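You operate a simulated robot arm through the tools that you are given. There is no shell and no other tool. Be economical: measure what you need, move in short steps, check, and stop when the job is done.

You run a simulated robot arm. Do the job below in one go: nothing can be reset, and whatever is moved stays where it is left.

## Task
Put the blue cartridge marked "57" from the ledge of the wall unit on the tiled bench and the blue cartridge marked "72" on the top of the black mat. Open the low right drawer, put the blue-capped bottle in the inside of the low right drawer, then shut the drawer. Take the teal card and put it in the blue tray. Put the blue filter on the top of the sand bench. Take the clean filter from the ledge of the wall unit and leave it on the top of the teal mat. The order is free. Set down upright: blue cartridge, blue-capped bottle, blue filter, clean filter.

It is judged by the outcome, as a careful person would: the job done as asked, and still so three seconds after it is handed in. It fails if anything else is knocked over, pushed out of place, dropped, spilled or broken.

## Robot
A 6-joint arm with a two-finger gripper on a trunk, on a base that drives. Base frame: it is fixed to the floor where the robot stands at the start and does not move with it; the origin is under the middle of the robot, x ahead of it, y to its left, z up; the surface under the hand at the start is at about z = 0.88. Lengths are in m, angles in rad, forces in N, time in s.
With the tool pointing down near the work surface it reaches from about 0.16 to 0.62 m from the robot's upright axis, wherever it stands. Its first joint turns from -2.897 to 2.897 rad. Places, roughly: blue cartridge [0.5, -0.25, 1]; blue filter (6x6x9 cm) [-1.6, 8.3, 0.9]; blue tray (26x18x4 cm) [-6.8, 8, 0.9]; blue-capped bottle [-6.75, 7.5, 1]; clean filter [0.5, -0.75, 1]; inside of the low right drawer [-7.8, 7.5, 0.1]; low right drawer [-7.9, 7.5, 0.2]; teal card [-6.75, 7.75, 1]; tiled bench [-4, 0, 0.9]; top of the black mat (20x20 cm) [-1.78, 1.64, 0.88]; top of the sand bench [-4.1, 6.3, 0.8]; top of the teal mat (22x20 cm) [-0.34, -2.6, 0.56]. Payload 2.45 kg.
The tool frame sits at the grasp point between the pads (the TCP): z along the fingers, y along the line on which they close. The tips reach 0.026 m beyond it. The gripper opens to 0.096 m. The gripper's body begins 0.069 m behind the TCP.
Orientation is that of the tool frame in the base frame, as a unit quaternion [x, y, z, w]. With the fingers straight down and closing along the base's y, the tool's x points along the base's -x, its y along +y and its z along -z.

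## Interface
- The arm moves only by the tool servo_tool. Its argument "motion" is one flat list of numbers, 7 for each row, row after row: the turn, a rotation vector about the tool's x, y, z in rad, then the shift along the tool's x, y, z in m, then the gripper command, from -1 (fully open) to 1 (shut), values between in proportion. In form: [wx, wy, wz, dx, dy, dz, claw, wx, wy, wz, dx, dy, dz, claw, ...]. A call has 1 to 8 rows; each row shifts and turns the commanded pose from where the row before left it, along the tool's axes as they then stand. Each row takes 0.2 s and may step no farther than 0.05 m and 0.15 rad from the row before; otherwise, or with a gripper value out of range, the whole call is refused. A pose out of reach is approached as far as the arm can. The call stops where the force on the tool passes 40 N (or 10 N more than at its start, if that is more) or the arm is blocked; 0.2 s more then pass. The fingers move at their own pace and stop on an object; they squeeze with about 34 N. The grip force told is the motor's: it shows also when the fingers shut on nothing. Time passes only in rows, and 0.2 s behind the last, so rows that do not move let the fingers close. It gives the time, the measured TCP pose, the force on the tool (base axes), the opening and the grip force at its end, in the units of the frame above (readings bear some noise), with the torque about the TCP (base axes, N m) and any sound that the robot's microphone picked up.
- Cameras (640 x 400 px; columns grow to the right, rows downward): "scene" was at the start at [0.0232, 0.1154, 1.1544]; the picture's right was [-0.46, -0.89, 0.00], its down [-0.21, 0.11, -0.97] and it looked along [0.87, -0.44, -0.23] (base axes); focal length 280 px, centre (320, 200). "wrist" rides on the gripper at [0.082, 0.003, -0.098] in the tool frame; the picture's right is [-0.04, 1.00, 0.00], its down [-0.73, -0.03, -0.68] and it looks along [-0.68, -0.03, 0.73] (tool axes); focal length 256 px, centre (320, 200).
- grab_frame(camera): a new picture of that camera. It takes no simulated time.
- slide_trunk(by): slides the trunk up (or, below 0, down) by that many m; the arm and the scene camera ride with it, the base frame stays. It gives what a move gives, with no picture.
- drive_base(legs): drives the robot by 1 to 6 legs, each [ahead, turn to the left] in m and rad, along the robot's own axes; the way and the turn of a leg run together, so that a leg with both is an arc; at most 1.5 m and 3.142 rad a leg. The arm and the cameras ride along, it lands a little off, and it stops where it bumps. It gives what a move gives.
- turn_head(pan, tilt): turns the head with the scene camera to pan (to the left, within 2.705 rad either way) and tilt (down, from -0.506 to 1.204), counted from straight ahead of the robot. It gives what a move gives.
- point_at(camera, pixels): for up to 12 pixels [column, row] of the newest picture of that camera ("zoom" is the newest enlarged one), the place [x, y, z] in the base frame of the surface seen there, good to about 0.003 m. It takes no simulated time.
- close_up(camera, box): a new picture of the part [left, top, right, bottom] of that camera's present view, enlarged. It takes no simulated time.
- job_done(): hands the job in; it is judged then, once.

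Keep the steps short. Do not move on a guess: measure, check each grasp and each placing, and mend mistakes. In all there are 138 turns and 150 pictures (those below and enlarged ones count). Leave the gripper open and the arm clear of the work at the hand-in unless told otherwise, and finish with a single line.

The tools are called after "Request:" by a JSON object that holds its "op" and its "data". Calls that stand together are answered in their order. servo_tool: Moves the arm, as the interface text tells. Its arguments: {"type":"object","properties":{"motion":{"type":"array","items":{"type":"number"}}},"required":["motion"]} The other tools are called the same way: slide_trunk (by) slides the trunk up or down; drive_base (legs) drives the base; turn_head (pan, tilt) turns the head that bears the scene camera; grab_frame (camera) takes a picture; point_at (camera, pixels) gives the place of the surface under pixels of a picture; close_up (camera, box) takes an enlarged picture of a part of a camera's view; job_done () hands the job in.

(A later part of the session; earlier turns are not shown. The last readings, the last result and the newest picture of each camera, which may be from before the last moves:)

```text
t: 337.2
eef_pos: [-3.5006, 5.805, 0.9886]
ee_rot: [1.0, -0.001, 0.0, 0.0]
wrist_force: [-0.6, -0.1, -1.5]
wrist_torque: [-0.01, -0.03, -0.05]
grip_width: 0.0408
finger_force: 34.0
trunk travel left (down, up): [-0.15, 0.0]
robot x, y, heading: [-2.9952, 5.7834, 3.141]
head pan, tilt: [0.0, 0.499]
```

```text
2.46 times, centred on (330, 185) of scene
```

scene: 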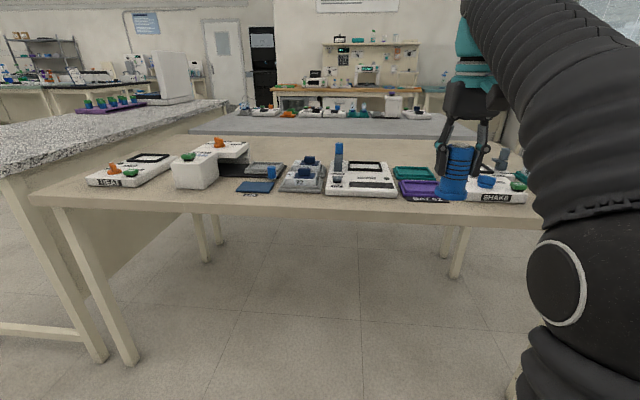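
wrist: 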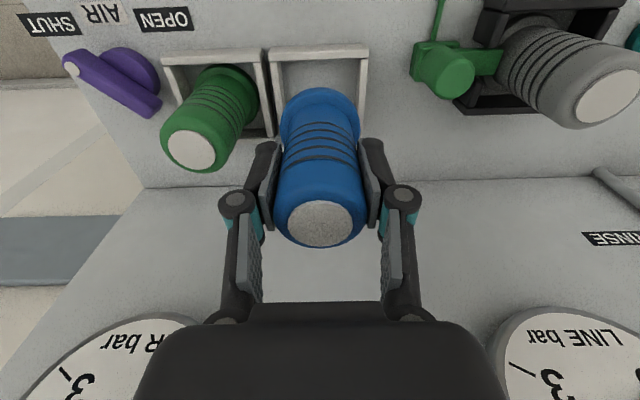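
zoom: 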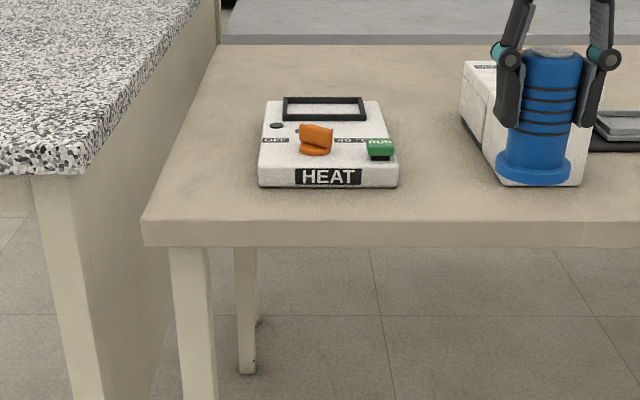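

Request:
{"op": "point_at", "data": {"camera": "zoom", "pixels": [[397, 187], [383, 110], [258, 187], [440, 150], [500, 185], [462, 90], [440, 222], [462, 130], [430, 110]]}}

Request:
{"op": "grab_frame", "data": {"camera": "wrist"}}

```text
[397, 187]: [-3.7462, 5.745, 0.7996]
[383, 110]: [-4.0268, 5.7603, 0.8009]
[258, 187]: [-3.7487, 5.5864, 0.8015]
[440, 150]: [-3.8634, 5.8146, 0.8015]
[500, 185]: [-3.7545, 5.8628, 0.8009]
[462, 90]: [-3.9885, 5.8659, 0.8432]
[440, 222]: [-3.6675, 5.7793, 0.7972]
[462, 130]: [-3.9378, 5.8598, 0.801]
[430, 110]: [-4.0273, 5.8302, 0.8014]
```

```text
86 pictures are left
```

wrist: 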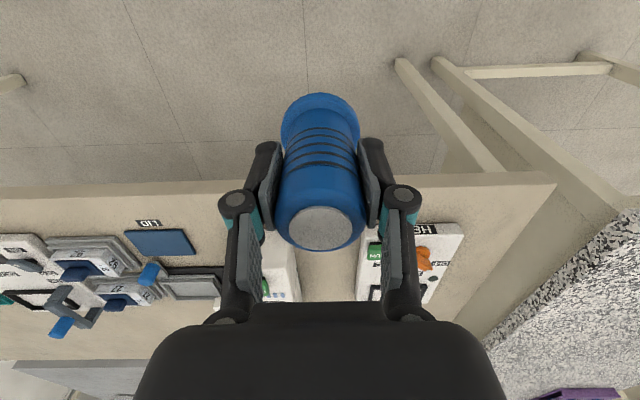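

Gap y 5.745..5.863; the hand is at 5.805. Drive 0.25 ahead and lower near the surface.

Request:
{"op": "drive_base", "data": {"legs": [[0.248, 0]]}}

Request:
{"op": "servo_tool", "data": {"motion": [0, 0, 0, 0, 0, 0.04, 1, 0, 0, 0, 0, 0, 0.04, 1, 0, 0, 0, 0, 0, 0.03, 1, 0, 0, 0, 0, 0, 0.01, 1, 0, 0, 0, 0, 0, 0, 1]}}

Request:
{"op": "grab_frame", "data": {"camera": "wrist"}}

Request:
{"op": "grab_frame", "data": {"camera": "scene"}}

```text
t: 339.0
eef_pos: [-3.7508, 5.8074, 0.9904]
ee_rot: [1.0, -0.003, -0.001, 0.0]
wrist_force: [-0.1, 0.1, -1.5]
wrist_torque: [-0.01, -0.01, -0.01]
grip_width: 0.0408
finger_force: 33.5
trunk travel left (down, up): [-0.15, 0.0]
robot x, y, heading: [-3.2474, 5.7862, 3.134]
head pan, tilt: [0.0, 0.499]
```

```text
t: 340.2
eef_pos: [-3.7506, 5.8077, 0.8689]
ee_rot: [1.0, -0.002, -0.002, 0.001]
wrist_force: [-0.3, 1.2, -1.5]
wrist_torque: [0.03, 0.0, 0.04]
grip_width: 0.0409
finger_force: 33.7
trunk travel left (down, up): [-0.15, 0.0]
robot x, y, heading: [-3.245, 5.7853, 3.13]
head pan, tilt: [0.0, 0.499]
```

```text
85 pictures are left
```

wrist: 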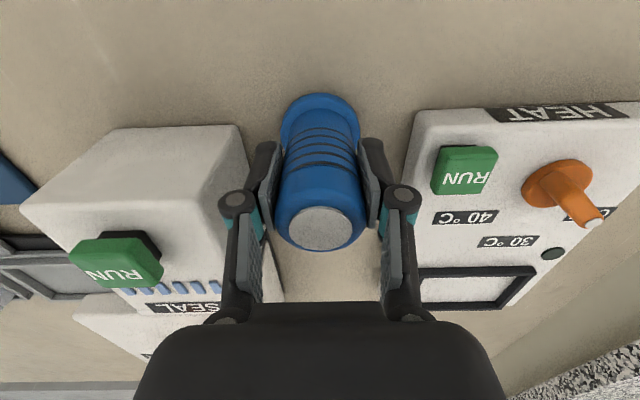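

```text
84 pictures are left
```

scene: 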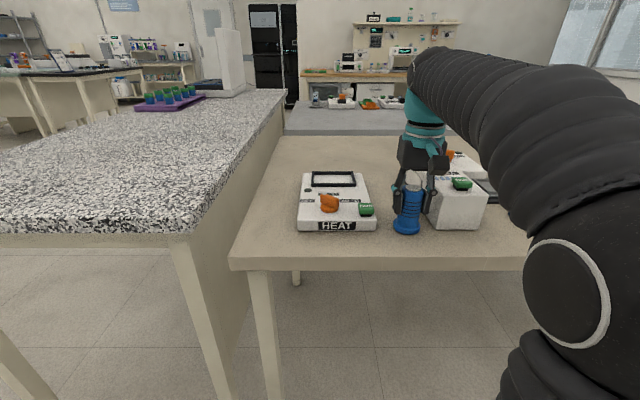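

Nearly down; nudge 8 mm away from the white box, 12 mm toward me, then lower in fine steps.

Request:
{"op": "servo_tool", "data": {"motion": [0, 0, 0, 0.012, 0.008, 0, 1, 0, 0, 0, 0, 0, 0.004, 1, 0, 0, 0, 0, 0, 0.003, 1, 0, 0, 0, 0, 0, 0.002, 1, 0, 0, 0, 0, 0, 0, 1]}}

```text
t: 341.4
eef_pos: [-3.7376, 5.8001, 0.8617]
ee_rot: [1.0, -0.003, -0.002, 0.0]
wrist_force: [-0.9, 0.5, 22.3]
wrist_torque: [0.0, 0.21, 0.04]
grip_width: 0.0412
finger_force: 34.2
trunk travel left (down, up): [-0.15, 0.0]
robot x, y, heading: [-3.2461, 5.785, 3.136]
head pan, tilt: [0.0, 0.499]
```

Contact (22 N). Open just to 0.062 and rise.

Request:
{"op": "servo_tool", "data": {"motion": [0, 0, 0, 0, 0, -0.001, 1, 0, 0, 0, 0, 0, 0, 0.0, 0, 0, 0, 0, 0, 0, -0.3, 0, 0, 0, 0, 0, 0, -0.3, 0, 0, 0, 0, 0, -0.03, -0.3, 0, 0, 0, 0, 0, -0.045, -0.3, 0, 0, 0, 0, 0, -0.045, -0.3, 0, 0, 0, 0, 0, 0, -1]}}

Request:
{"op": "drive_base", "data": {"legs": [[-0.3, 0]]}}

Request:
{"op": "grab_frame", "data": {"camera": "scene"}}

```text
t: 343.2
eef_pos: [-3.7376, 5.8006, 0.9824]
ee_rot: [1.0, -0.004, 0.0, 0.0]
wrist_force: [-0.2, 0.6, -0.3]
wrist_torque: [0.02, -0.01, -0.02]
grip_width: 0.0961
finger_force: 0.3
trunk travel left (down, up): [-0.15, 0.0]
robot x, y, heading: [-3.2437, 5.7862, 3.13]
head pan, tilt: [0.0, 0.499]
```

```text
t: 345.3
eef_pos: [-3.4369, 5.7994, 0.9832]
ee_rot: [1.0, -0.005, 0.0, 0.0]
wrist_force: [0.2, 0.5, 0.1]
wrist_torque: [-0.02, 0.05, -0.02]
grip_width: 0.0963
finger_force: 0.1
trunk travel left (down, up): [-0.15, 0.0]
robot x, y, heading: [-2.942, 5.7832, 3.136]
head pan, tilt: [0.0, 0.499]
```

```text
83 pictures are left
```

scene: 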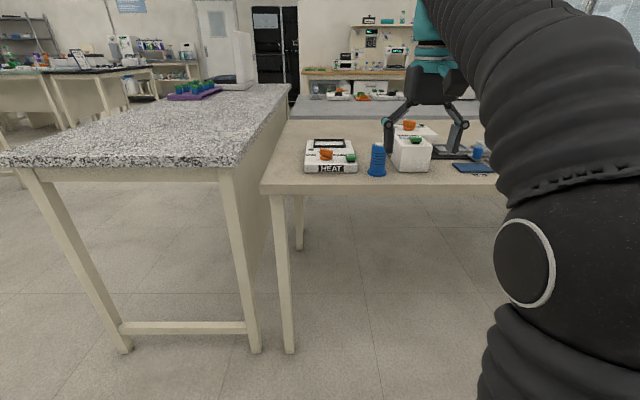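

Blue filter stands upright on the sand bench. Now head to the west side: bottle, card, tray and drawer.

Request:
{"op": "drive_base", "data": {"legs": [[0, -1.565], [1.4, 0], [0.4, 0], [0, 1.5708], [1.3, 0], [1.0, 0]]}}

Request:
{"op": "turn_head", "data": {"pan": 0.1, "tilt": 0.35}}

Request:
{"op": "grab_frame", "data": {"camera": "scene"}}

```text
t: 372.8
eef_pos: [-5.7259, 7.6557, 0.9833]
ee_rot: [1.0, -0.017, -0.001, 0.0]
wrist_force: [0.8, 0.1, 0.2]
wrist_torque: [0.01, -0.01, -0.02]
grip_width: 0.0962
finger_force: 0.1
trunk travel left (down, up): [-0.15, 0.0]
robot x, y, heading: [-5.2338, 7.6281, 3.11]
head pan, tilt: [0.0, 0.499]
```

```text
t: 373.5
eef_pos: [-5.7264, 7.6556, 0.9832]
ee_rot: [1.0, -0.017, -0.001, -0.001]
wrist_force: [0.5, 0.4, -0.1]
wrist_torque: [0.0, 0.0, -0.05]
grip_width: 0.0959
finger_force: 0.0
trunk travel left (down, up): [-0.15, 0.0]
robot x, y, heading: [-5.2381, 7.6225, 3.11]
head pan, tilt: [0.099, 0.351]
```

```text
82 pictures are left
```

scene: 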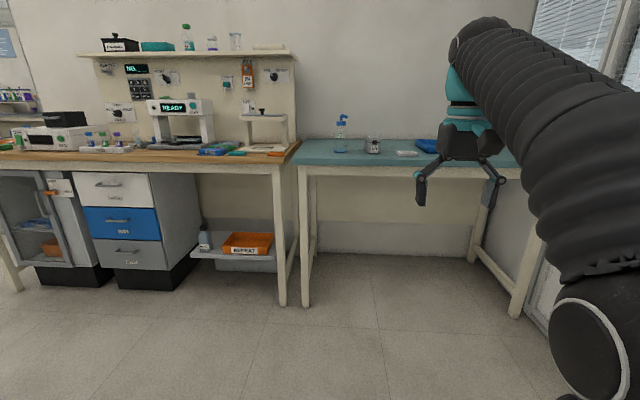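

Request:
{"op": "point_at", "data": {"camera": "scene", "pixels": [[125, 252], [125, 222], [280, 300], [305, 300], [299, 155], [340, 150], [373, 145], [406, 153], [428, 146], [512, 165], [200, 160], [420, 240]]}}

Request:
{"op": "close_up", "data": {"camera": "scene", "box": [290, 95, 530, 205]}}

Request:
{"op": "close_up", "data": {"camera": "scene", "box": [0, 140, 300, 310]}}

```text
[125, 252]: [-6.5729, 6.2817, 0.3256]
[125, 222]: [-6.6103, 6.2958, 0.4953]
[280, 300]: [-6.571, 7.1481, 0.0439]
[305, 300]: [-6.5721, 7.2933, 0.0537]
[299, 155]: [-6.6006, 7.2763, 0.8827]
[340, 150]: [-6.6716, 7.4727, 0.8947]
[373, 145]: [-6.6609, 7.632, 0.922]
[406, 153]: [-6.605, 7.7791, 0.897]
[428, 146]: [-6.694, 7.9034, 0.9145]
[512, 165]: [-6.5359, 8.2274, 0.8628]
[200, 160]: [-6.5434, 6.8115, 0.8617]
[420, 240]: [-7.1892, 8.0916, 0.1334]
```

```text
2.67 times, centred on (410, 150) of scene
```

zoom: 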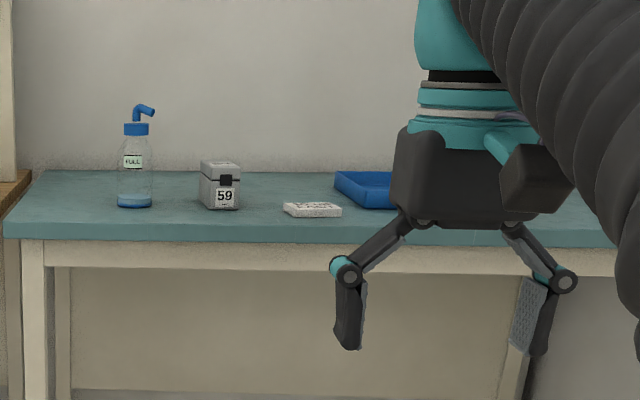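

```text
2.13 times, centred on (150, 225) of scene
```

zoom: 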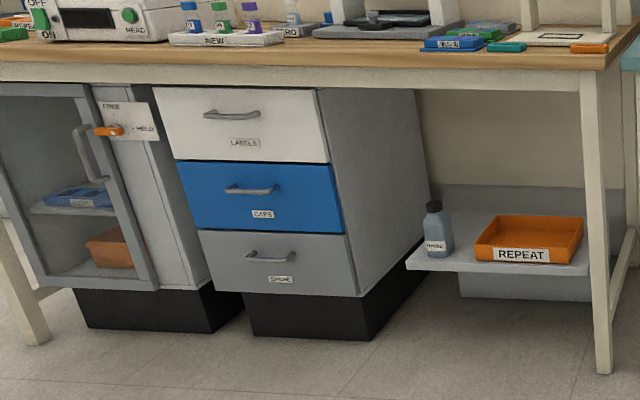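

The table holds a FULL bottle with blue cap, a grey box 59, a small white slab and the blue tray. The wall at x≈−7.2 hides the drawer, so that must be in a room behind. Move closer and look for the teal card.

Request:
{"op": "drive_base", "data": {"legs": [[0, 0.031], [0.4, 0]]}}

Request:
{"op": "servo_tool", "data": {"motion": [0, 0, 0, 0, -0.05, 0, -1, 0, 0, 0, 0, -0.05, 0, -1, 0, 0, 0, 0, -0.05, 0, -1, 0, 0, 0, 0, -0.05, 0, -1]}}

Request:
{"op": "turn_head", "data": {"pan": -0.05, "tilt": 0.5}}

Request:
{"op": "grab_frame", "data": {"camera": "scene"}}

```text
t: 376.4
eef_pos: [-6.1291, 7.6401, 0.982]
ee_rot: [1.0, 0.0, -0.002, 0.0]
wrist_force: [0.0, -0.4, -0.7]
wrist_torque: [-0.01, 0.01, -0.01]
grip_width: 0.0963
finger_force: 0.0
trunk travel left (down, up): [-0.15, 0.0]
robot x, y, heading: [-5.6328, 7.6288, 3.141]
head pan, tilt: [0.099, 0.351]
```

```text
t: 377.4
eef_pos: [-6.1289, 7.8415, 0.983]
ee_rot: [1.0, 0.0, -0.002, -0.001]
wrist_force: [-0.4, -0.2, 0.0]
wrist_torque: [0.09, 0.03, -0.04]
grip_width: 0.096
finger_force: 0.2
trunk travel left (down, up): [-0.15, 0.0]
robot x, y, heading: [-5.6347, 7.6258, 3.143]
head pan, tilt: [0.099, 0.351]
```

```text
t: 378.1
eef_pos: [-6.1292, 7.8391, 0.9828]
ee_rot: [1.0, -0.001, -0.002, 0.0]
wrist_force: [0.1, -0.3, -0.3]
wrist_torque: [-0.02, 0.01, 0.0]
grip_width: 0.0959
finger_force: 0.0
trunk travel left (down, up): [-0.15, 0.0]
robot x, y, heading: [-5.6335, 7.6211, 3.138]
head pan, tilt: [-0.051, 0.499]
```

```text
79 pictures are left
```

scene: 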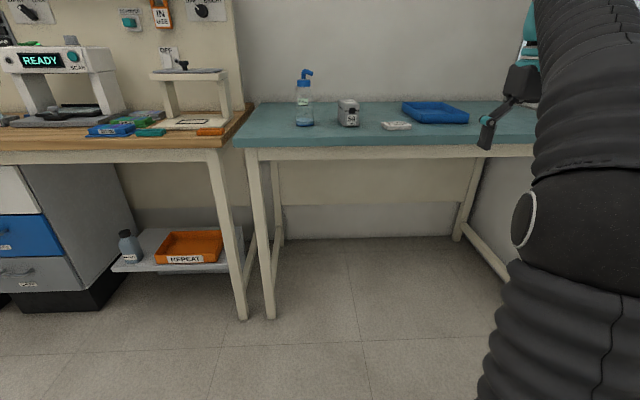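

Request:
{"op": "close_up", "data": {"camera": "scene", "box": [270, 60, 480, 150]}}

Request:
{"op": "close_up", "data": {"camera": "scene", "box": [0, 30, 240, 150]}}

Request:
{"op": "point_at", "data": {"camera": "scene", "pixels": [[396, 125], [386, 124], [410, 126], [304, 120], [348, 118], [404, 108], [435, 122], [460, 110], [150, 133], [110, 130], [145, 120], [210, 131]]}}

```text
3.05 times, centred on (375, 105) of scene
```

zoom: 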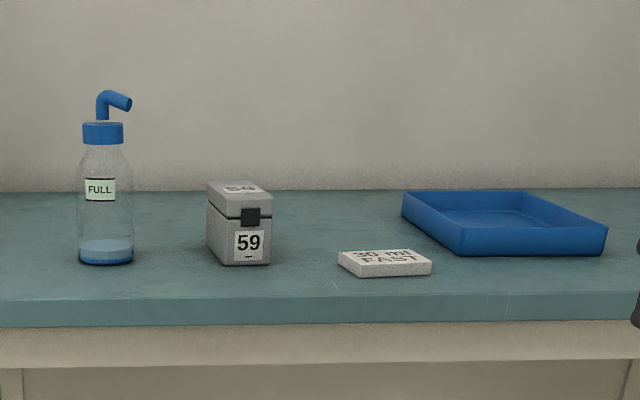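

```text
2.67 times, centred on (120, 90) of scene
```

zoom: 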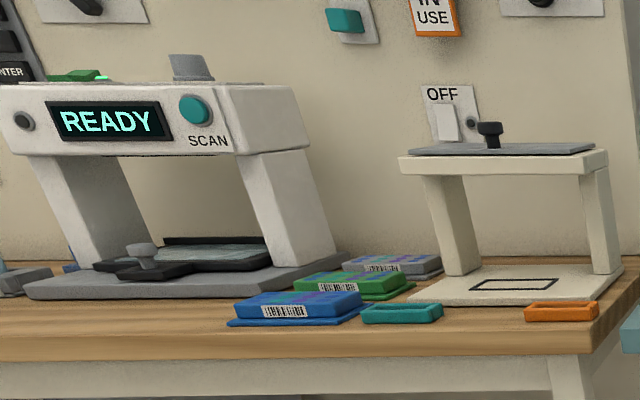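

```text
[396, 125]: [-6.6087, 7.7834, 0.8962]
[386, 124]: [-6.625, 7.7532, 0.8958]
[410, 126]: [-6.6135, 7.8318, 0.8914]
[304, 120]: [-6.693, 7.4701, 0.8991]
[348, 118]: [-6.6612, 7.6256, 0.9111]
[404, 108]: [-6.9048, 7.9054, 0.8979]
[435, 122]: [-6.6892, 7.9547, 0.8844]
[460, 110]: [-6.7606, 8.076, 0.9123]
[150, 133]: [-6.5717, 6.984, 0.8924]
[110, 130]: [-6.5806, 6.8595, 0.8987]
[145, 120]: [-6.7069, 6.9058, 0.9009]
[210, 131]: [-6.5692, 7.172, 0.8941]
```

No teal card in plain sight; maybe it's in box 59 or lying flat. Drive closer and look with the wrist camera from above.

Request:
{"op": "drive_base", "data": {"legs": [[0.48, 0]]}}

Request:
{"op": "grab_frame", "data": {"camera": "wrist"}}

Request:
{"op": "turn_head", "data": {"pan": 0.0, "tilt": 0.7}}

Request:
{"op": "grab_frame", "data": {"camera": "scene"}}

```text
t: 380.9
eef_pos: [-6.6061, 7.839, 0.9837]
ee_rot: [1.0, 0.0, -0.002, 0.0]
wrist_force: [0.2, 0.1, 0.0]
wrist_torque: [0.04, 0.0, 0.03]
grip_width: 0.0959
finger_force: 0.1
trunk travel left (down, up): [-0.15, 0.0]
robot x, y, heading: [-6.1141, 7.6249, -3.141]
head pan, tilt: [-0.051, 0.499]
```

```text
76 pictures are left
```

wrist: 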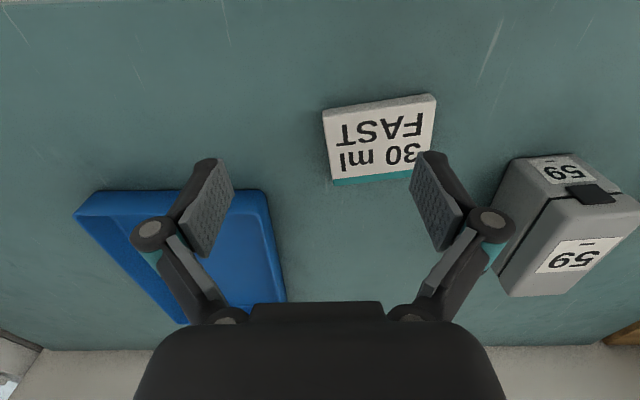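

```text
t: 381.6
eef_pos: [-6.6079, 7.8393, 0.9834]
ee_rot: [1.0, 0.001, -0.002, 0.0]
wrist_force: [0.6, -0.4, 0.3]
wrist_torque: [0.0, 0.01, 0.0]
grip_width: 0.0961
finger_force: 0.0
trunk travel left (down, up): [-0.15, 0.0]
robot x, y, heading: [-6.111, 7.6287, -3.135]
head pan, tilt: [0.0, 0.7]
```

```text
75 pictures are left
```

scene: 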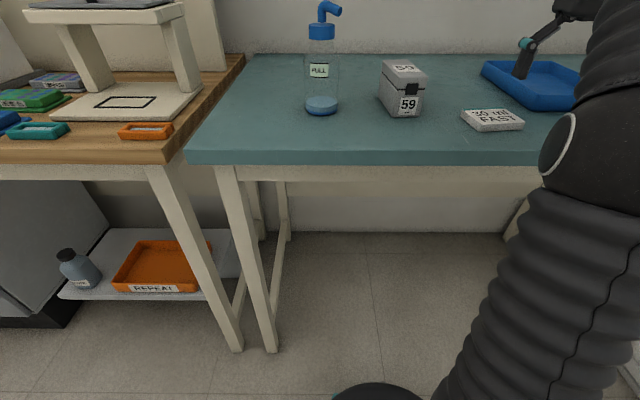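

Request:
{"op": "close_up", "data": {"camera": "wrist", "box": [290, 70, 470, 200]}}

Request:
{"op": "close_up", "data": {"camera": "wrist", "box": [470, 130, 640, 310]}}

Request:
{"op": "point_at", "data": {"camera": "wrist", "pixels": [[323, 113], [434, 95], [333, 178], [375, 140], [345, 110], [400, 175], [380, 181], [565, 170], [500, 290], [100, 215], [262, 192], [180, 230]]}}

```text
3.08 times, centred on (380, 135) of wrist
```

zoom: 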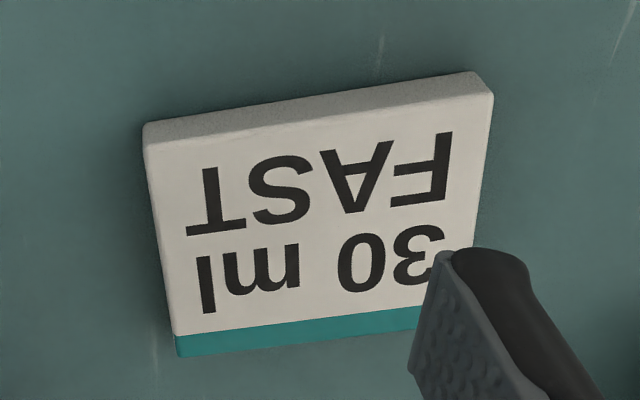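

```text
2.22 times, centred on (555, 220) of wrist
```

zoom: 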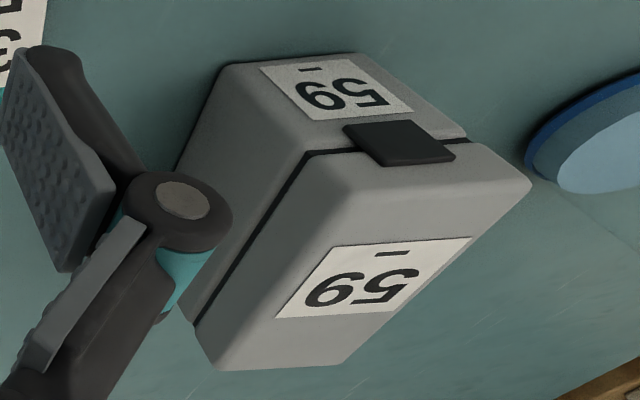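

```text
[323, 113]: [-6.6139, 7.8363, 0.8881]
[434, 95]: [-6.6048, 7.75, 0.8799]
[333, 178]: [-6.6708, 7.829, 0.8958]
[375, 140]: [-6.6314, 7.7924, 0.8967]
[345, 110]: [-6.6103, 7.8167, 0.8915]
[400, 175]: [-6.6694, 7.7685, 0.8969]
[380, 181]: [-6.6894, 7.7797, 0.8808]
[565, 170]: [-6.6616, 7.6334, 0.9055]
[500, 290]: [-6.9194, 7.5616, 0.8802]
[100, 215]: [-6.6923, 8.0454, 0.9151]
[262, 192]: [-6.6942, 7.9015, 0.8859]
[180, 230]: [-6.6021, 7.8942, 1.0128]
```

The slab "30 ml FAST" has a teal stripe: it is the teal card (0.086 × 0.062, thickness 0.017, centre (−6.643, 7.792), yaw≈0.1). I'll turn the tool −1.675 so it closes on the short side.

Request:
{"op": "servo_tool", "data": {"motion": [0, 0, -0.1396, 0, 0, 0, -1, 0, 0, -0.1396, 0, 0, 0, -1, 0, 0, -0.1396, 0, 0, 0, -1, 0, 0, -0.1396, 0, 0, 0, -1, 0, 0, -0.1396, 0, 0, 0, -1, 0, 0, -0.1396, 0, 0, 0, -1, 0, 0, -0.1396, 0, 0, 0, -1, 0, 0, -0.1396, 0, 0, 0, -1]}}

Request:
{"op": "servo_tool", "data": {"motion": [0, 0, -0.1396, 0, 0, 0, -1, 0, 0, -0.1396, 0, 0, 0, -1, 0, 0, -0.1396, 0, 0, 0, -1, 0, 0, -0.1396, 0, 0, 0, -1, 0, 0, 0, 0, 0, 0, -1]}}

Request:
{"op": "grab_frame", "data": {"camera": "wrist"}}

```text
t: 383.4
eef_pos: [-6.6057, 7.8393, 0.9828]
ee_rot: [0.847, 0.532, -0.001, -0.003]
wrist_force: [0.4, -0.4, 0.0]
wrist_torque: [0.0, -0.01, 0.01]
grip_width: 0.0958
finger_force: 0.1
trunk travel left (down, up): [-0.15, 0.0]
robot x, y, heading: [-6.1142, 7.6274, -3.138]
head pan, tilt: [0.0, 0.7]
```

```text
t: 384.6
eef_pos: [-6.6069, 7.8376, 0.9825]
ee_rot: [0.668, 0.744, -0.001, -0.001]
wrist_force: [-0.3, -0.3, 0.6]
wrist_torque: [-0.01, 0.0, -0.01]
grip_width: 0.0962
finger_force: 0.0
trunk travel left (down, up): [-0.15, 0.0]
robot x, y, heading: [-6.113, 7.6271, -3.14]
head pan, tilt: [0.0, 0.7]
```

```text
72 pictures are left
```

wrist: 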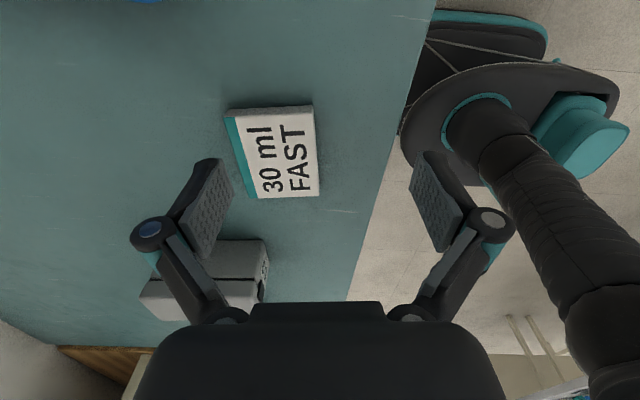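

Request:
{"op": "servo_tool", "data": {"motion": [0, 0, 0, -0.021, -0.0205, 0, -1, 0, 0, 0, -0.021, -0.0205, 0, -1, 0, 0, 0, 0, 0, 0.03, -1, 0, 0, 0, 0, 0, 0, -1]}}

Request:
{"op": "grab_frame", "data": {"camera": "wrist"}}

```text
t: 385.6
eef_pos: [-6.6407, 7.791, 0.9485]
ee_rot: [0.668, 0.744, -0.001, -0.002]
wrist_force: [0.4, 0.2, -0.2]
wrist_torque: [0.0, 0.02, 0.01]
grip_width: 0.096
finger_force: 0.0
out of reach, approached as far as the arm can: row 2
trunk travel left (down, up): [-0.15, 0.0]
robot x, y, heading: [-6.1142, 7.627, -3.14]
head pan, tilt: [0.0, 0.7]
```

```text
71 pictures are left
```

wrist: 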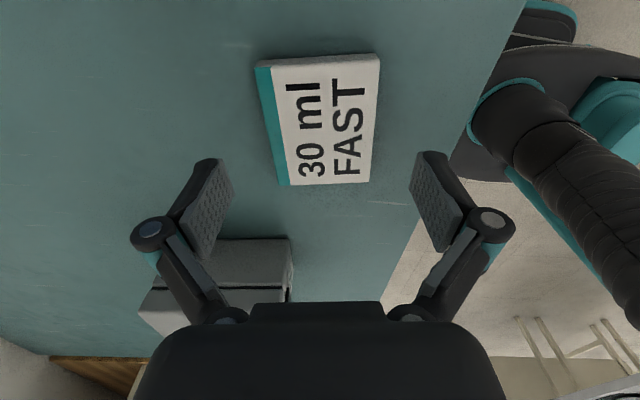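

Aligned. Descend 0.038 and close.

Request:
{"op": "servo_tool", "data": {"motion": [0, 0, 0, 0, 0, 0.02, -1, 0, 0, 0, 0, 0, 0.014, -1, 0, 0, 0, 0, 0, 0.004, -1, 0, 0, 0, 0, 0, 0, -1]}}

Request:
{"op": "grab_frame", "data": {"camera": "wrist"}}

```text
t: 386.6
eef_pos: [-6.6422, 7.7927, 0.9111]
ee_rot: [0.669, 0.743, -0.001, -0.001]
wrist_force: [0.5, 0.4, -0.3]
wrist_torque: [-0.02, -0.03, 0.02]
grip_width: 0.0962
finger_force: 0.1
trunk travel left (down, up): [-0.15, 0.0]
robot x, y, heading: [-6.1172, 7.6252, -3.143]
head pan, tilt: [0.0, 0.7]
```

```text
70 pictures are left
```

wrist: 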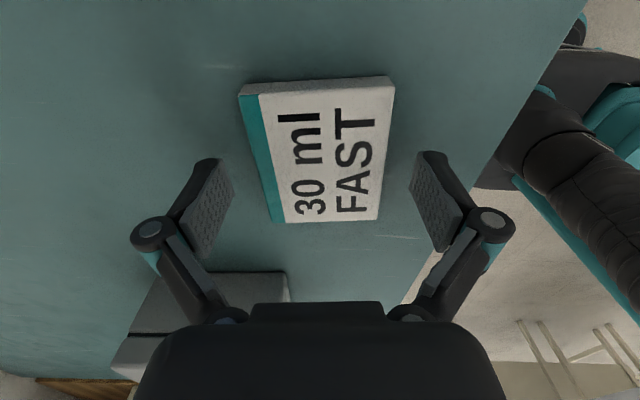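

Request:
{"op": "servo_tool", "data": {"motion": [0, 0, 0, 0, 0, 0, 0, 0, 0, 0, 0, 0, 0, 1, 0, 0, 0, 0, 0, 0, 1, 0, 0, 0, 0, 0, 0, 1, 0, 0, 0, 0, 0, -0.03, 1, 0, 0, 0, 0, 0, -0.03, 1, 0, 0, 0, 0, 0, 0, 1]}}

Request:
{"op": "grab_frame", "data": {"camera": "wrist"}}

Request:
{"op": "turn_head", "data": {"pan": -0.45, "tilt": 0.6}}

Request:
{"op": "grab_frame", "data": {"camera": "scene"}}

```text
t: 388.2
eef_pos: [-6.6424, 7.7921, 0.9715]
ee_rot: [0.668, 0.744, -0.001, -0.001]
wrist_force: [0.5, -0.3, 0.4]
wrist_torque: [0.0, 0.01, -0.03]
grip_width: 0.0689
finger_force: 33.4
trunk travel left (down, up): [-0.15, 0.0]
robot x, y, heading: [-6.1109, 7.6263, -3.143]
head pan, tilt: [0.0, 0.7]
```

```text
69 pictures are left
```

wrist: 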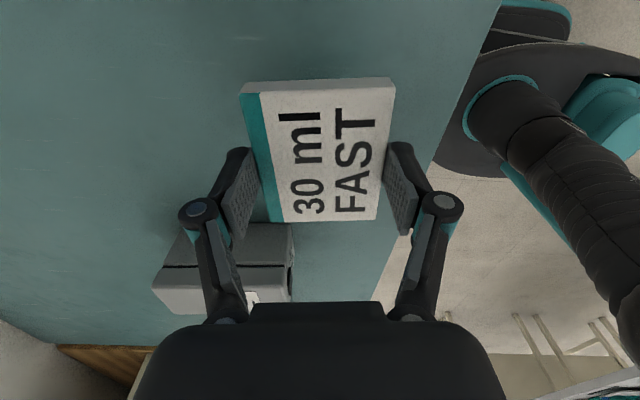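

```text
t: 389.1
eef_pos: [-6.642, 7.7925, 0.9717]
ee_rot: [0.669, 0.744, -0.001, -0.001]
wrist_force: [-1.4, 0.3, 0.3]
wrist_torque: [-0.03, -0.02, 0.01]
grip_width: 0.0693
finger_force: 34.1
trunk travel left (down, up): [-0.15, 0.0]
robot x, y, heading: [-6.1119, 7.6241, -3.139]
head pan, tilt: [-0.45, 0.6]
```

```text
68 pictures are left
```

scene: 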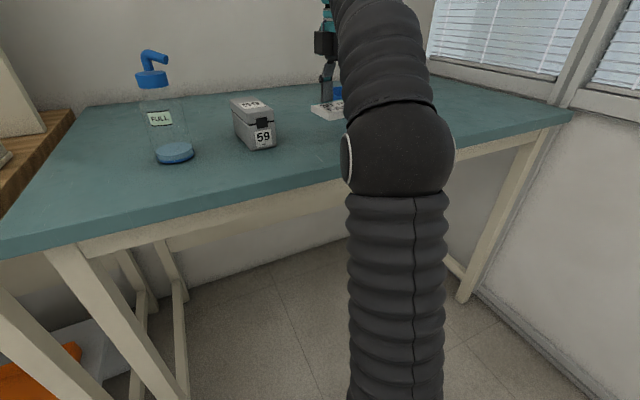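

Card held (0.069). Reposition so the tray is reachable: back, angle right, forward, straighten.

Request:
{"op": "drive_base", "data": {"legs": [[-0.7, 0], [0, -0.3], [0.76, 0], [0, 0.3]]}}

Request:
{"op": "turn_head", "data": {"pan": 0.0, "tilt": 0.6}}

Request:
{"op": "grab_frame", "data": {"camera": "scene"}}

```text
t: 398.6
eef_pos: [-6.66, 8.0285, 0.9709]
ee_rot: [0.675, 0.738, -0.001, -0.001]
wrist_force: [-0.5, 0.0, 0.3]
wrist_torque: [-0.01, -0.01, 0.0]
grip_width: 0.0691
finger_force: 33.7
trunk travel left (down, up): [-0.15, 0.0]
robot x, y, heading: [-6.1316, 7.8538, 3.128]
head pan, tilt: [-0.45, 0.6]
```

```text
t: 399.5
eef_pos: [-6.6596, 8.0271, 0.9713]
ee_rot: [0.674, 0.739, -0.002, -0.001]
wrist_force: [0.4, -0.7, 0.0]
wrist_torque: [0.02, 0.01, 0.02]
grip_width: 0.069
finger_force: 34.4
trunk travel left (down, up): [-0.15, 0.0]
robot x, y, heading: [-6.1332, 7.8535, 3.127]
head pan, tilt: [0.0, 0.6]
```

```text
67 pictures are left
```

scene: 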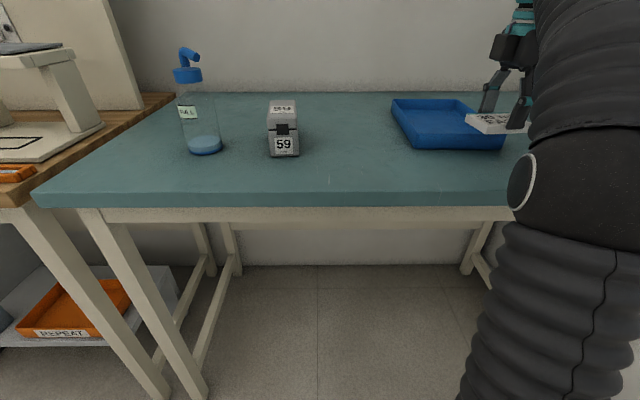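

Request:
{"op": "point_at", "data": {"camera": "scene", "pixels": [[413, 148], [500, 150], [391, 100], [460, 100], [440, 118], [420, 115], [455, 138], [200, 150], [188, 75], [195, 55], [283, 105], [203, 110]]}}

Request:
{"op": "close_up", "data": {"camera": "scene", "box": [370, 70, 550, 170]}}

```text
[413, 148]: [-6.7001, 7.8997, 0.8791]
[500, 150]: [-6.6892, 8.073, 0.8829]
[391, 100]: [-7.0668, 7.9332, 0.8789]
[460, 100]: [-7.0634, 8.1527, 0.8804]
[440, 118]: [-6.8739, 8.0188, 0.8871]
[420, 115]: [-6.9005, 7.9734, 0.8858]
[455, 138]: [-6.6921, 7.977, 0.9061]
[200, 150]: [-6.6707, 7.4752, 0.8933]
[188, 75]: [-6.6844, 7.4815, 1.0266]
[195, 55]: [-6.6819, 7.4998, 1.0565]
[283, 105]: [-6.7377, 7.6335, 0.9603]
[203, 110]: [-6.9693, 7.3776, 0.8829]
```

```text
3.56 times, centred on (460, 120) of scene
```

zoom: 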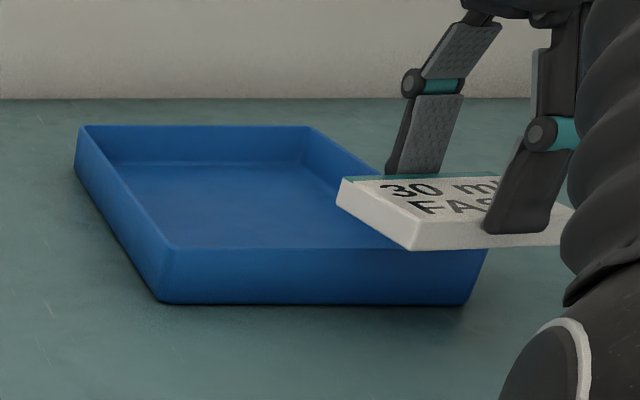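

Tray spans x −6.69..−6.95, y 7.895..8.075, floor z≈0.887. Drive 0.135 forward, shift left 0.045.

Request:
{"op": "drive_base", "data": {"legs": [[0.135, 0]]}}

Request:
{"op": "servo_tool", "data": {"motion": [0, 0, 0, -0.023, 0, 0, 1, 0, 0, 0, -0.022, 0, 0, 1, 0, 0, 0, 0, 0, 0, 1]}}

Request:
{"op": "grab_frame", "data": {"camera": "wrist"}}

```text
t: 400.8
eef_pos: [-6.7948, 8.0301, 0.9713]
ee_rot: [0.674, 0.739, -0.001, -0.001]
wrist_force: [0.5, 1.3, -0.6]
wrist_torque: [-0.02, -0.02, 0.02]
grip_width: 0.0692
finger_force: 34.0
trunk travel left (down, up): [-0.15, 0.0]
robot x, y, heading: [-6.2679, 7.8589, 3.125]
head pan, tilt: [0.0, 0.6]
```

```text
t: 401.6
eef_pos: [-6.7908, 7.9872, 0.9724]
ee_rot: [0.675, 0.738, 0.0, 0.0]
wrist_force: [0.7, -0.6, -0.7]
wrist_torque: [-0.01, 0.01, 0.0]
grip_width: 0.0692
finger_force: 34.2
trunk travel left (down, up): [-0.15, 0.0]
robot x, y, heading: [-6.2686, 7.8574, 3.132]
head pan, tilt: [0.0, 0.6]
```

```text
65 pictures are left
```

wrist: 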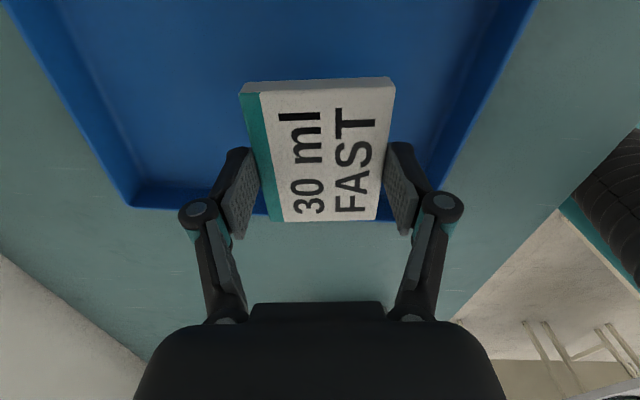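

Centred over the tray by numbers. Lower to contact.

Request:
{"op": "servo_tool", "data": {"motion": [0, 0, 0, 0, 0, 0.025, 1, 0, 0, 0, 0, 0, 0.02, 1, 0, 0, 0, 0, 0, 0.005, 1, 0, 0, 0, 0, 0, 0.003, 1, 0, 0, 0, 0, 0, 0.002, 1, 0, 0, 0, 0, 0, 0, 1]}}

Request:
{"op": "grab_frame", "data": {"camera": "wrist"}}

```text
t: 403.0
eef_pos: [-6.791, 7.9859, 0.9157]
ee_rot: [0.674, 0.738, -0.001, -0.002]
wrist_force: [-0.1, 1.0, 3.3]
wrist_torque: [-0.06, -0.03, 0.03]
grip_width: 0.0693
finger_force: 33.9
trunk travel left (down, up): [-0.15, 0.0]
robot x, y, heading: [-6.2685, 7.8603, 3.129]
head pan, tilt: [0.0, 0.6]
```

```text
64 pictures are left
```

wrist: 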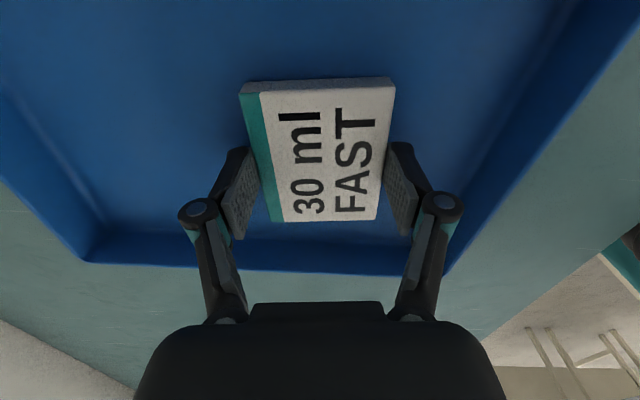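

Contact begins (3 N) with the card inside the tray. Release and rise.

Request:
{"op": "servo_tool", "data": {"motion": [0, 0, 0, 0, 0, 0, 0.0, 0, 0, 0, 0, 0, 0, -0.7, 0, 0, 0, 0, 0, 0, -0.7, 0, 0, 0, 0, 0, -0.03, -0.7, 0, 0, 0, 0, 0, -0.035, -0.7, 0, 0, 0, 0, 0, 0, -0.7]}}

Request:
{"op": "grab_frame", "data": {"camera": "wrist"}}

```text
t: 404.4
eef_pos: [-6.7901, 7.9875, 0.981]
ee_rot: [0.674, 0.738, -0.001, -0.001]
wrist_force: [0.2, 0.4, -0.5]
wrist_torque: [-0.07, -0.01, -0.01]
grip_width: 0.0819
finger_force: 0.0
trunk travel left (down, up): [-0.15, 0.0]
robot x, y, heading: [-6.2723, 7.8549, 3.126]
head pan, tilt: [0.0, 0.6]
```

```text
63 pictures are left
```

wrist: 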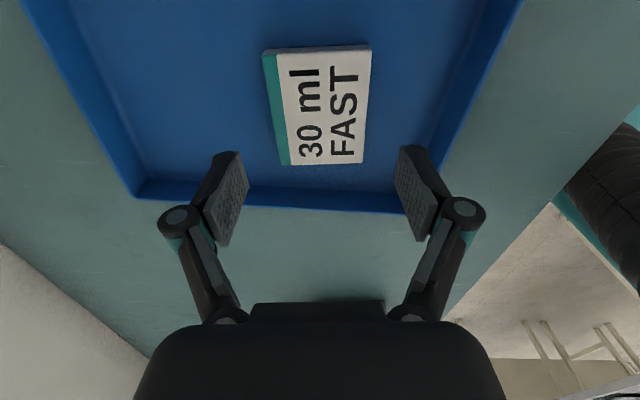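

Teal card is in the tray. Now find the way to the drawer behind the partition: back off and look southwest.

Request:
{"op": "drive_base", "data": {"legs": [[-0.75, 0]]}}

Request:
{"op": "turn_head", "data": {"pan": 0.75, "tilt": 0.2}}

Request:
{"op": "grab_frame", "data": {"camera": "scene"}}

Request:
{"op": "turn_head", "data": {"pan": 1.5, "tilt": 0.2}}

Request:
{"op": "grab_frame", "data": {"camera": "scene"}}

```text
t: 408.5
eef_pos: [-6.0365, 7.9786, 0.9815]
ee_rot: [0.678, 0.735, -0.002, -0.001]
wrist_force: [0.3, -0.2, -0.2]
wrist_torque: [0.0, 0.03, 0.01]
grip_width: 0.0815
finger_force: 0.1
trunk travel left (down, up): [-0.15, 0.0]
robot x, y, heading: [-5.5158, 7.8439, 3.118]
head pan, tilt: [0.0, 0.6]
```

```text
t: 409.6
eef_pos: [-6.0363, 7.9774, 0.9812]
ee_rot: [0.678, 0.735, -0.001, -0.001]
wrist_force: [-0.1, -0.2, 0.3]
wrist_torque: [0.01, -0.01, 0.01]
grip_width: 0.0819
finger_force: 0.1
trunk travel left (down, up): [-0.15, 0.0]
robot x, y, heading: [-5.516, 7.8412, 3.118]
head pan, tilt: [0.75, 0.201]
```

```text
62 pictures are left
```

scene: 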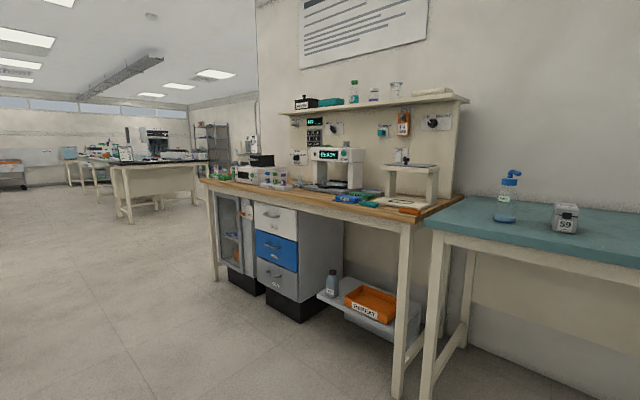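

```text
t: 410.7
eef_pos: [-6.0351, 7.9763, 0.9808]
ee_rot: [0.678, 0.735, -0.001, -0.001]
wrist_force: [-0.3, 0.4, 0.0]
wrist_torque: [0.01, -0.01, -0.01]
grip_width: 0.0816
finger_force: 0.0
trunk travel left (down, up): [-0.15, 0.0]
robot x, y, heading: [-5.5144, 7.8412, 3.117]
head pan, tilt: [1.499, 0.201]
```

```text
61 pictures are left
```

scene: 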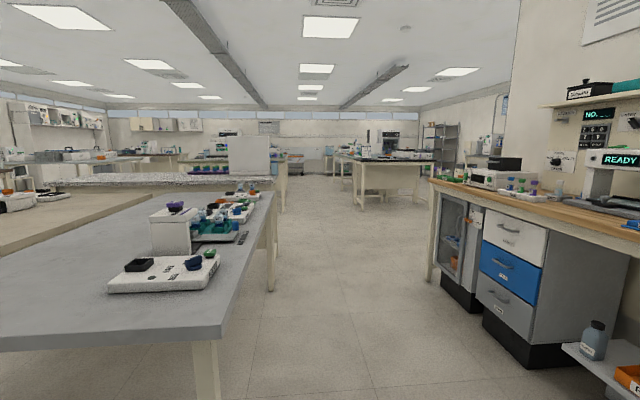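

Request:
{"op": "point_at", "data": {"camera": "scene", "pixels": [[225, 335], [268, 195], [270, 290], [430, 275], [430, 185], [360, 205], [450, 290], [340, 300], [340, 180], [495, 95], [440, 150]]}}

Request:
{"op": "turn_head", "data": {"pan": 0.9, "tilt": 0.2}}

Request:
{"op": "grab_frame", "data": {"camera": "scene"}}

Request:
{"op": "point_at", "data": {"camera": "scene", "pixels": [[300, 120], [296, 60], [250, 170], [180, 210], [165, 222], [250, 130], [200, 230], [120, 210], [283, 280]]}}

```text
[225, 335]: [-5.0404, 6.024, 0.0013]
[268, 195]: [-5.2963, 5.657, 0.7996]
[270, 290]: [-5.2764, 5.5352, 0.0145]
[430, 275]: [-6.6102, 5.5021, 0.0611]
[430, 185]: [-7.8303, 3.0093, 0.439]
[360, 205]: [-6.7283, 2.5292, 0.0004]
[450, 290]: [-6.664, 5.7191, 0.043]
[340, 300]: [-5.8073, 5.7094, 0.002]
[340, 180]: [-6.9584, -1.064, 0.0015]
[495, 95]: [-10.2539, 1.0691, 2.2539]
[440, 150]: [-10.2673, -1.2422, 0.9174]
```

```text
t: 411.7
eef_pos: [-6.0352, 7.9765, 0.9812]
ee_rot: [0.678, 0.735, -0.001, -0.001]
wrist_force: [-0.5, -0.2, -1.0]
wrist_torque: [-0.01, 0.0, -0.01]
grip_width: 0.0817
finger_force: 0.0
trunk travel left (down, up): [-0.15, 0.0]
robot x, y, heading: [-5.5171, 7.8432, 3.116]
head pan, tilt: [0.901, 0.201]
```

```text
60 pictures are left
```

scene: 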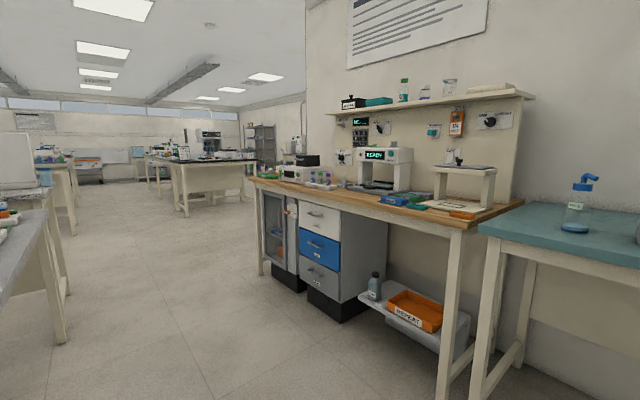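

```text
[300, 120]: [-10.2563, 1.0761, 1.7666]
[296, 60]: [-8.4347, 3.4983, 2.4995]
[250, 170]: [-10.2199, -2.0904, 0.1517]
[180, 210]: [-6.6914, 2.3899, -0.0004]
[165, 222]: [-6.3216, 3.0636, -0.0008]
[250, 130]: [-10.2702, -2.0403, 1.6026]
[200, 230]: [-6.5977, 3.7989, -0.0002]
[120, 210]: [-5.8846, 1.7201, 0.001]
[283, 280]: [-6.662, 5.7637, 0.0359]
```

The partition ends at y≈5.4; the gap west opens for y 3–5.4. Drive down the lane at x≈−5.9 to y≈4.35 and face west.

Request:
{"op": "drive_base", "data": {"legs": [[0.35, 0], [0, 1.5717], [1.5, 0], [1.5, 0], [0.5, 0], [0, -1.547]]}}

Request:
{"op": "turn_head", "data": {"pan": -0.5, "tilt": 0.3}}

Request:
{"op": "grab_frame", "data": {"camera": "scene"}}

```text
t: 438.2
eef_pos: [-6.4842, 4.4733, 0.9805]
ee_rot: [0.679, 0.734, 0.0, -0.001]
wrist_force: [0.9, 0.5, 0.6]
wrist_torque: [-0.02, 0.01, -0.03]
grip_width: 0.0814
finger_force: 0.0
trunk travel left (down, up): [-0.15, 0.0]
robot x, y, heading: [-5.9635, 4.3342, 3.112]
head pan, tilt: [0.901, 0.201]
```

```text
t: 439.8
eef_pos: [-6.4833, 4.4739, 0.9813]
ee_rot: [0.679, 0.734, -0.001, -0.002]
wrist_force: [-0.6, 0.3, 0.2]
wrist_torque: [0.01, 0.01, 0.03]
grip_width: 0.0817
finger_force: 0.0
trunk travel left (down, up): [-0.15, 0.0]
robot x, y, heading: [-5.9626, 4.34, 3.113]
head pan, tilt: [-0.499, 0.3]
```

```text
59 pictures are left
```

scene: 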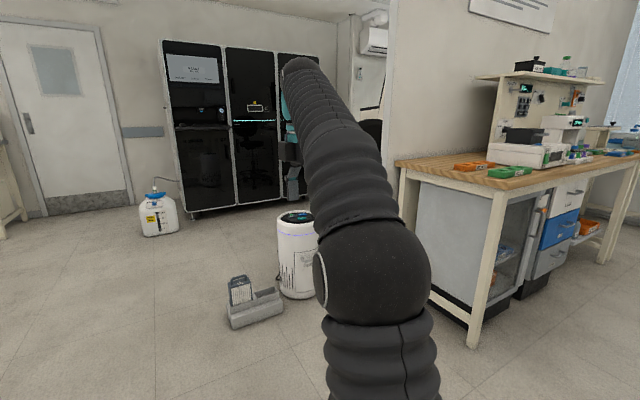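

There are floor objects; measure them.

Request:
{"op": "point_at", "data": {"camera": "scene", "pixels": [[230, 325], [282, 310], [297, 295], [310, 250], [160, 235], [190, 212], [330, 200], [392, 160], [388, 60], [215, 250], [150, 320], [360, 130]]}}

Request:
{"op": "close_up", "data": {"camera": "scene", "box": [280, 0, 420, 150]}}

```text
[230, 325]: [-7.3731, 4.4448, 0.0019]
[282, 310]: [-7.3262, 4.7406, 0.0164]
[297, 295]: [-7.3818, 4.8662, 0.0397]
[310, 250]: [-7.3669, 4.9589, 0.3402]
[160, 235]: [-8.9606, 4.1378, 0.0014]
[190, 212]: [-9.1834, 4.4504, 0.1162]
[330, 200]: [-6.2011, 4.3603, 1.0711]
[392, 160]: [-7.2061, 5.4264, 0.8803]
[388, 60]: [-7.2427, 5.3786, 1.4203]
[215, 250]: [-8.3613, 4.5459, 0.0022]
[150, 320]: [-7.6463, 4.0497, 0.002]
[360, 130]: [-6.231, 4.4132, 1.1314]
```

```text
2.67 times, centred on (350, 75) of scene
```

zoom: 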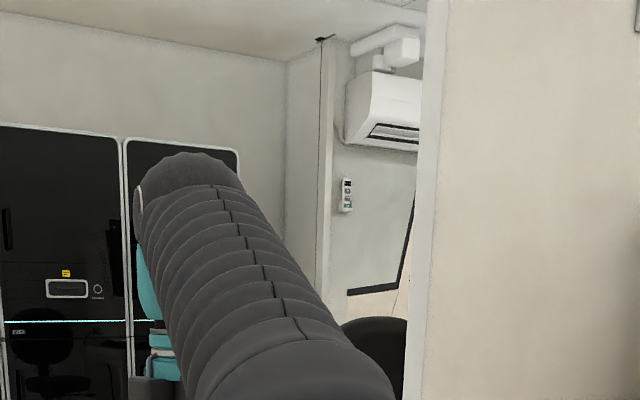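

Route: pass south of the holder (y≈3.95) to x≈−8.3, then face north.

Request:
{"op": "drive_base", "data": {"legs": [[0, 0.388], [1.11, 0], [0, -0.359], [1.3, 0], [0, -1.5708]]}}

Request:
{"op": "turn_head", "data": {"pan": 0.0, "tilt": 0.25}}

Request:
{"op": "grab_frame", "data": {"camera": "scene"}}

```text
t: 457.7
eef_pos: [-8.1695, 4.4559, 0.9815]
ee_rot: [0.999, 0.051, 0.0, -0.003]
wrist_force: [0.0, 0.1, 0.4]
wrist_torque: [0.04, 0.02, 0.0]
grip_width: 0.0819
finger_force: 0.0
trunk travel left (down, up): [-0.15, 0.0]
robot x, y, heading: [-8.2942, 3.9297, 1.566]
head pan, tilt: [-0.499, 0.3]
```

```text
t: 458.6
eef_pos: [-8.1678, 4.4557, 0.9821]
ee_rot: [0.999, 0.051, 0.001, -0.002]
wrist_force: [-0.6, 1.0, -0.6]
wrist_torque: [0.02, 0.0, 0.01]
grip_width: 0.0816
finger_force: 0.1
trunk travel left (down, up): [-0.15, 0.0]
robot x, y, heading: [-8.2947, 3.9332, 1.568]
head pan, tilt: [0.0, 0.25]
```

```text
57 pictures are left
```

scene: 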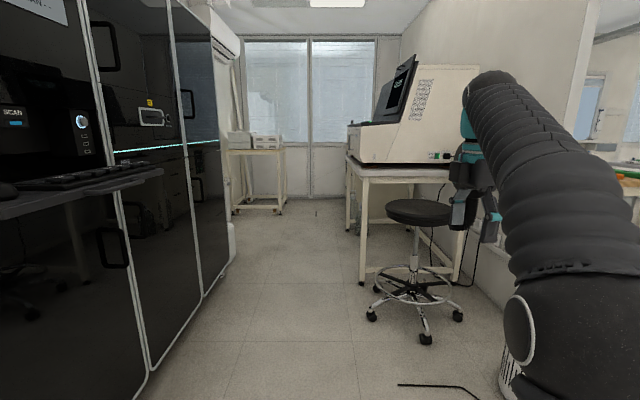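

Request:
{"op": "point_at", "data": {"camera": "scene", "pixels": [[362, 275], [370, 315], [425, 338], [235, 255], [152, 365], [350, 225], [245, 205], [282, 205], [315, 205], [235, 240], [420, 160], [440, 388]]}}

Request:
{"op": "close_up", "data": {"camera": "scene", "box": [220, 130, 400, 260]}}

```text
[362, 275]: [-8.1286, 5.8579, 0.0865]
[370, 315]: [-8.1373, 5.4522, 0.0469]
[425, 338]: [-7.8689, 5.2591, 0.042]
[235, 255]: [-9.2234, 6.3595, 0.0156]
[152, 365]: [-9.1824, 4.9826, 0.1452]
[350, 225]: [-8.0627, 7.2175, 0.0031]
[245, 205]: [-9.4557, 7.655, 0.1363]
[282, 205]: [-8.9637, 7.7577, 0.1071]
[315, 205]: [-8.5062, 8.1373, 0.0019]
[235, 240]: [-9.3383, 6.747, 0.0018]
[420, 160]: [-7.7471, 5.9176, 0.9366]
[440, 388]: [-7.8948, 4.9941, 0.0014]
```

```text
3.08 times, centred on (310, 195) of scene
```

zoom: 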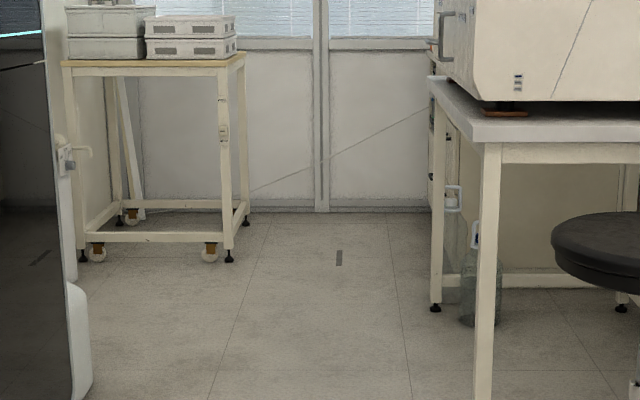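

Corridor x −9.2..−8.13. Drive north along its middle to y≈6.5.

Request:
{"op": "drive_base", "data": {"legs": [[0.7, 0], [0, 0.36], [0.93, 0], [0, -0.36], [0.95, 0]]}}

Request:
{"op": "turn_head", "data": {"pan": -0.65, "tilt": 0.6}}

Request:
{"op": "grab_frame", "data": {"camera": "scene"}}

```text
t: 473.7
eef_pos: [-8.4716, 6.9758, 0.9824]
ee_rot: [0.999, 0.044, 0.001, -0.002]
wrist_force: [-0.1, -0.3, 0.0]
wrist_torque: [0.05, 0.0, 0.0]
grip_width: 0.0815
finger_force: 0.0
trunk travel left (down, up): [-0.15, 0.0]
robot x, y, heading: [-8.6009, 6.4506, 1.55]
head pan, tilt: [0.0, 0.25]
```

```text
t: 474.7
eef_pos: [-8.4716, 6.9749, 0.9817]
ee_rot: [0.999, 0.044, 0.0, -0.002]
wrist_force: [-0.5, -0.4, 0.1]
wrist_torque: [0.04, 0.0, -0.02]
grip_width: 0.0816
finger_force: 0.1
trunk travel left (down, up): [-0.15, 0.0]
robot x, y, heading: [-8.6017, 6.4569, 1.548]
head pan, tilt: [-0.649, 0.6]
```

```text
55 pictures are left
```

scene: 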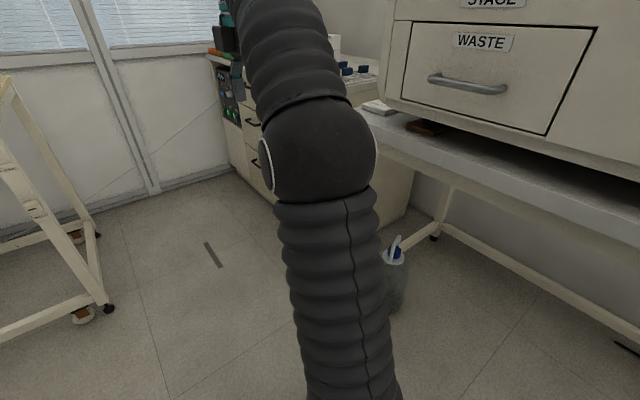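

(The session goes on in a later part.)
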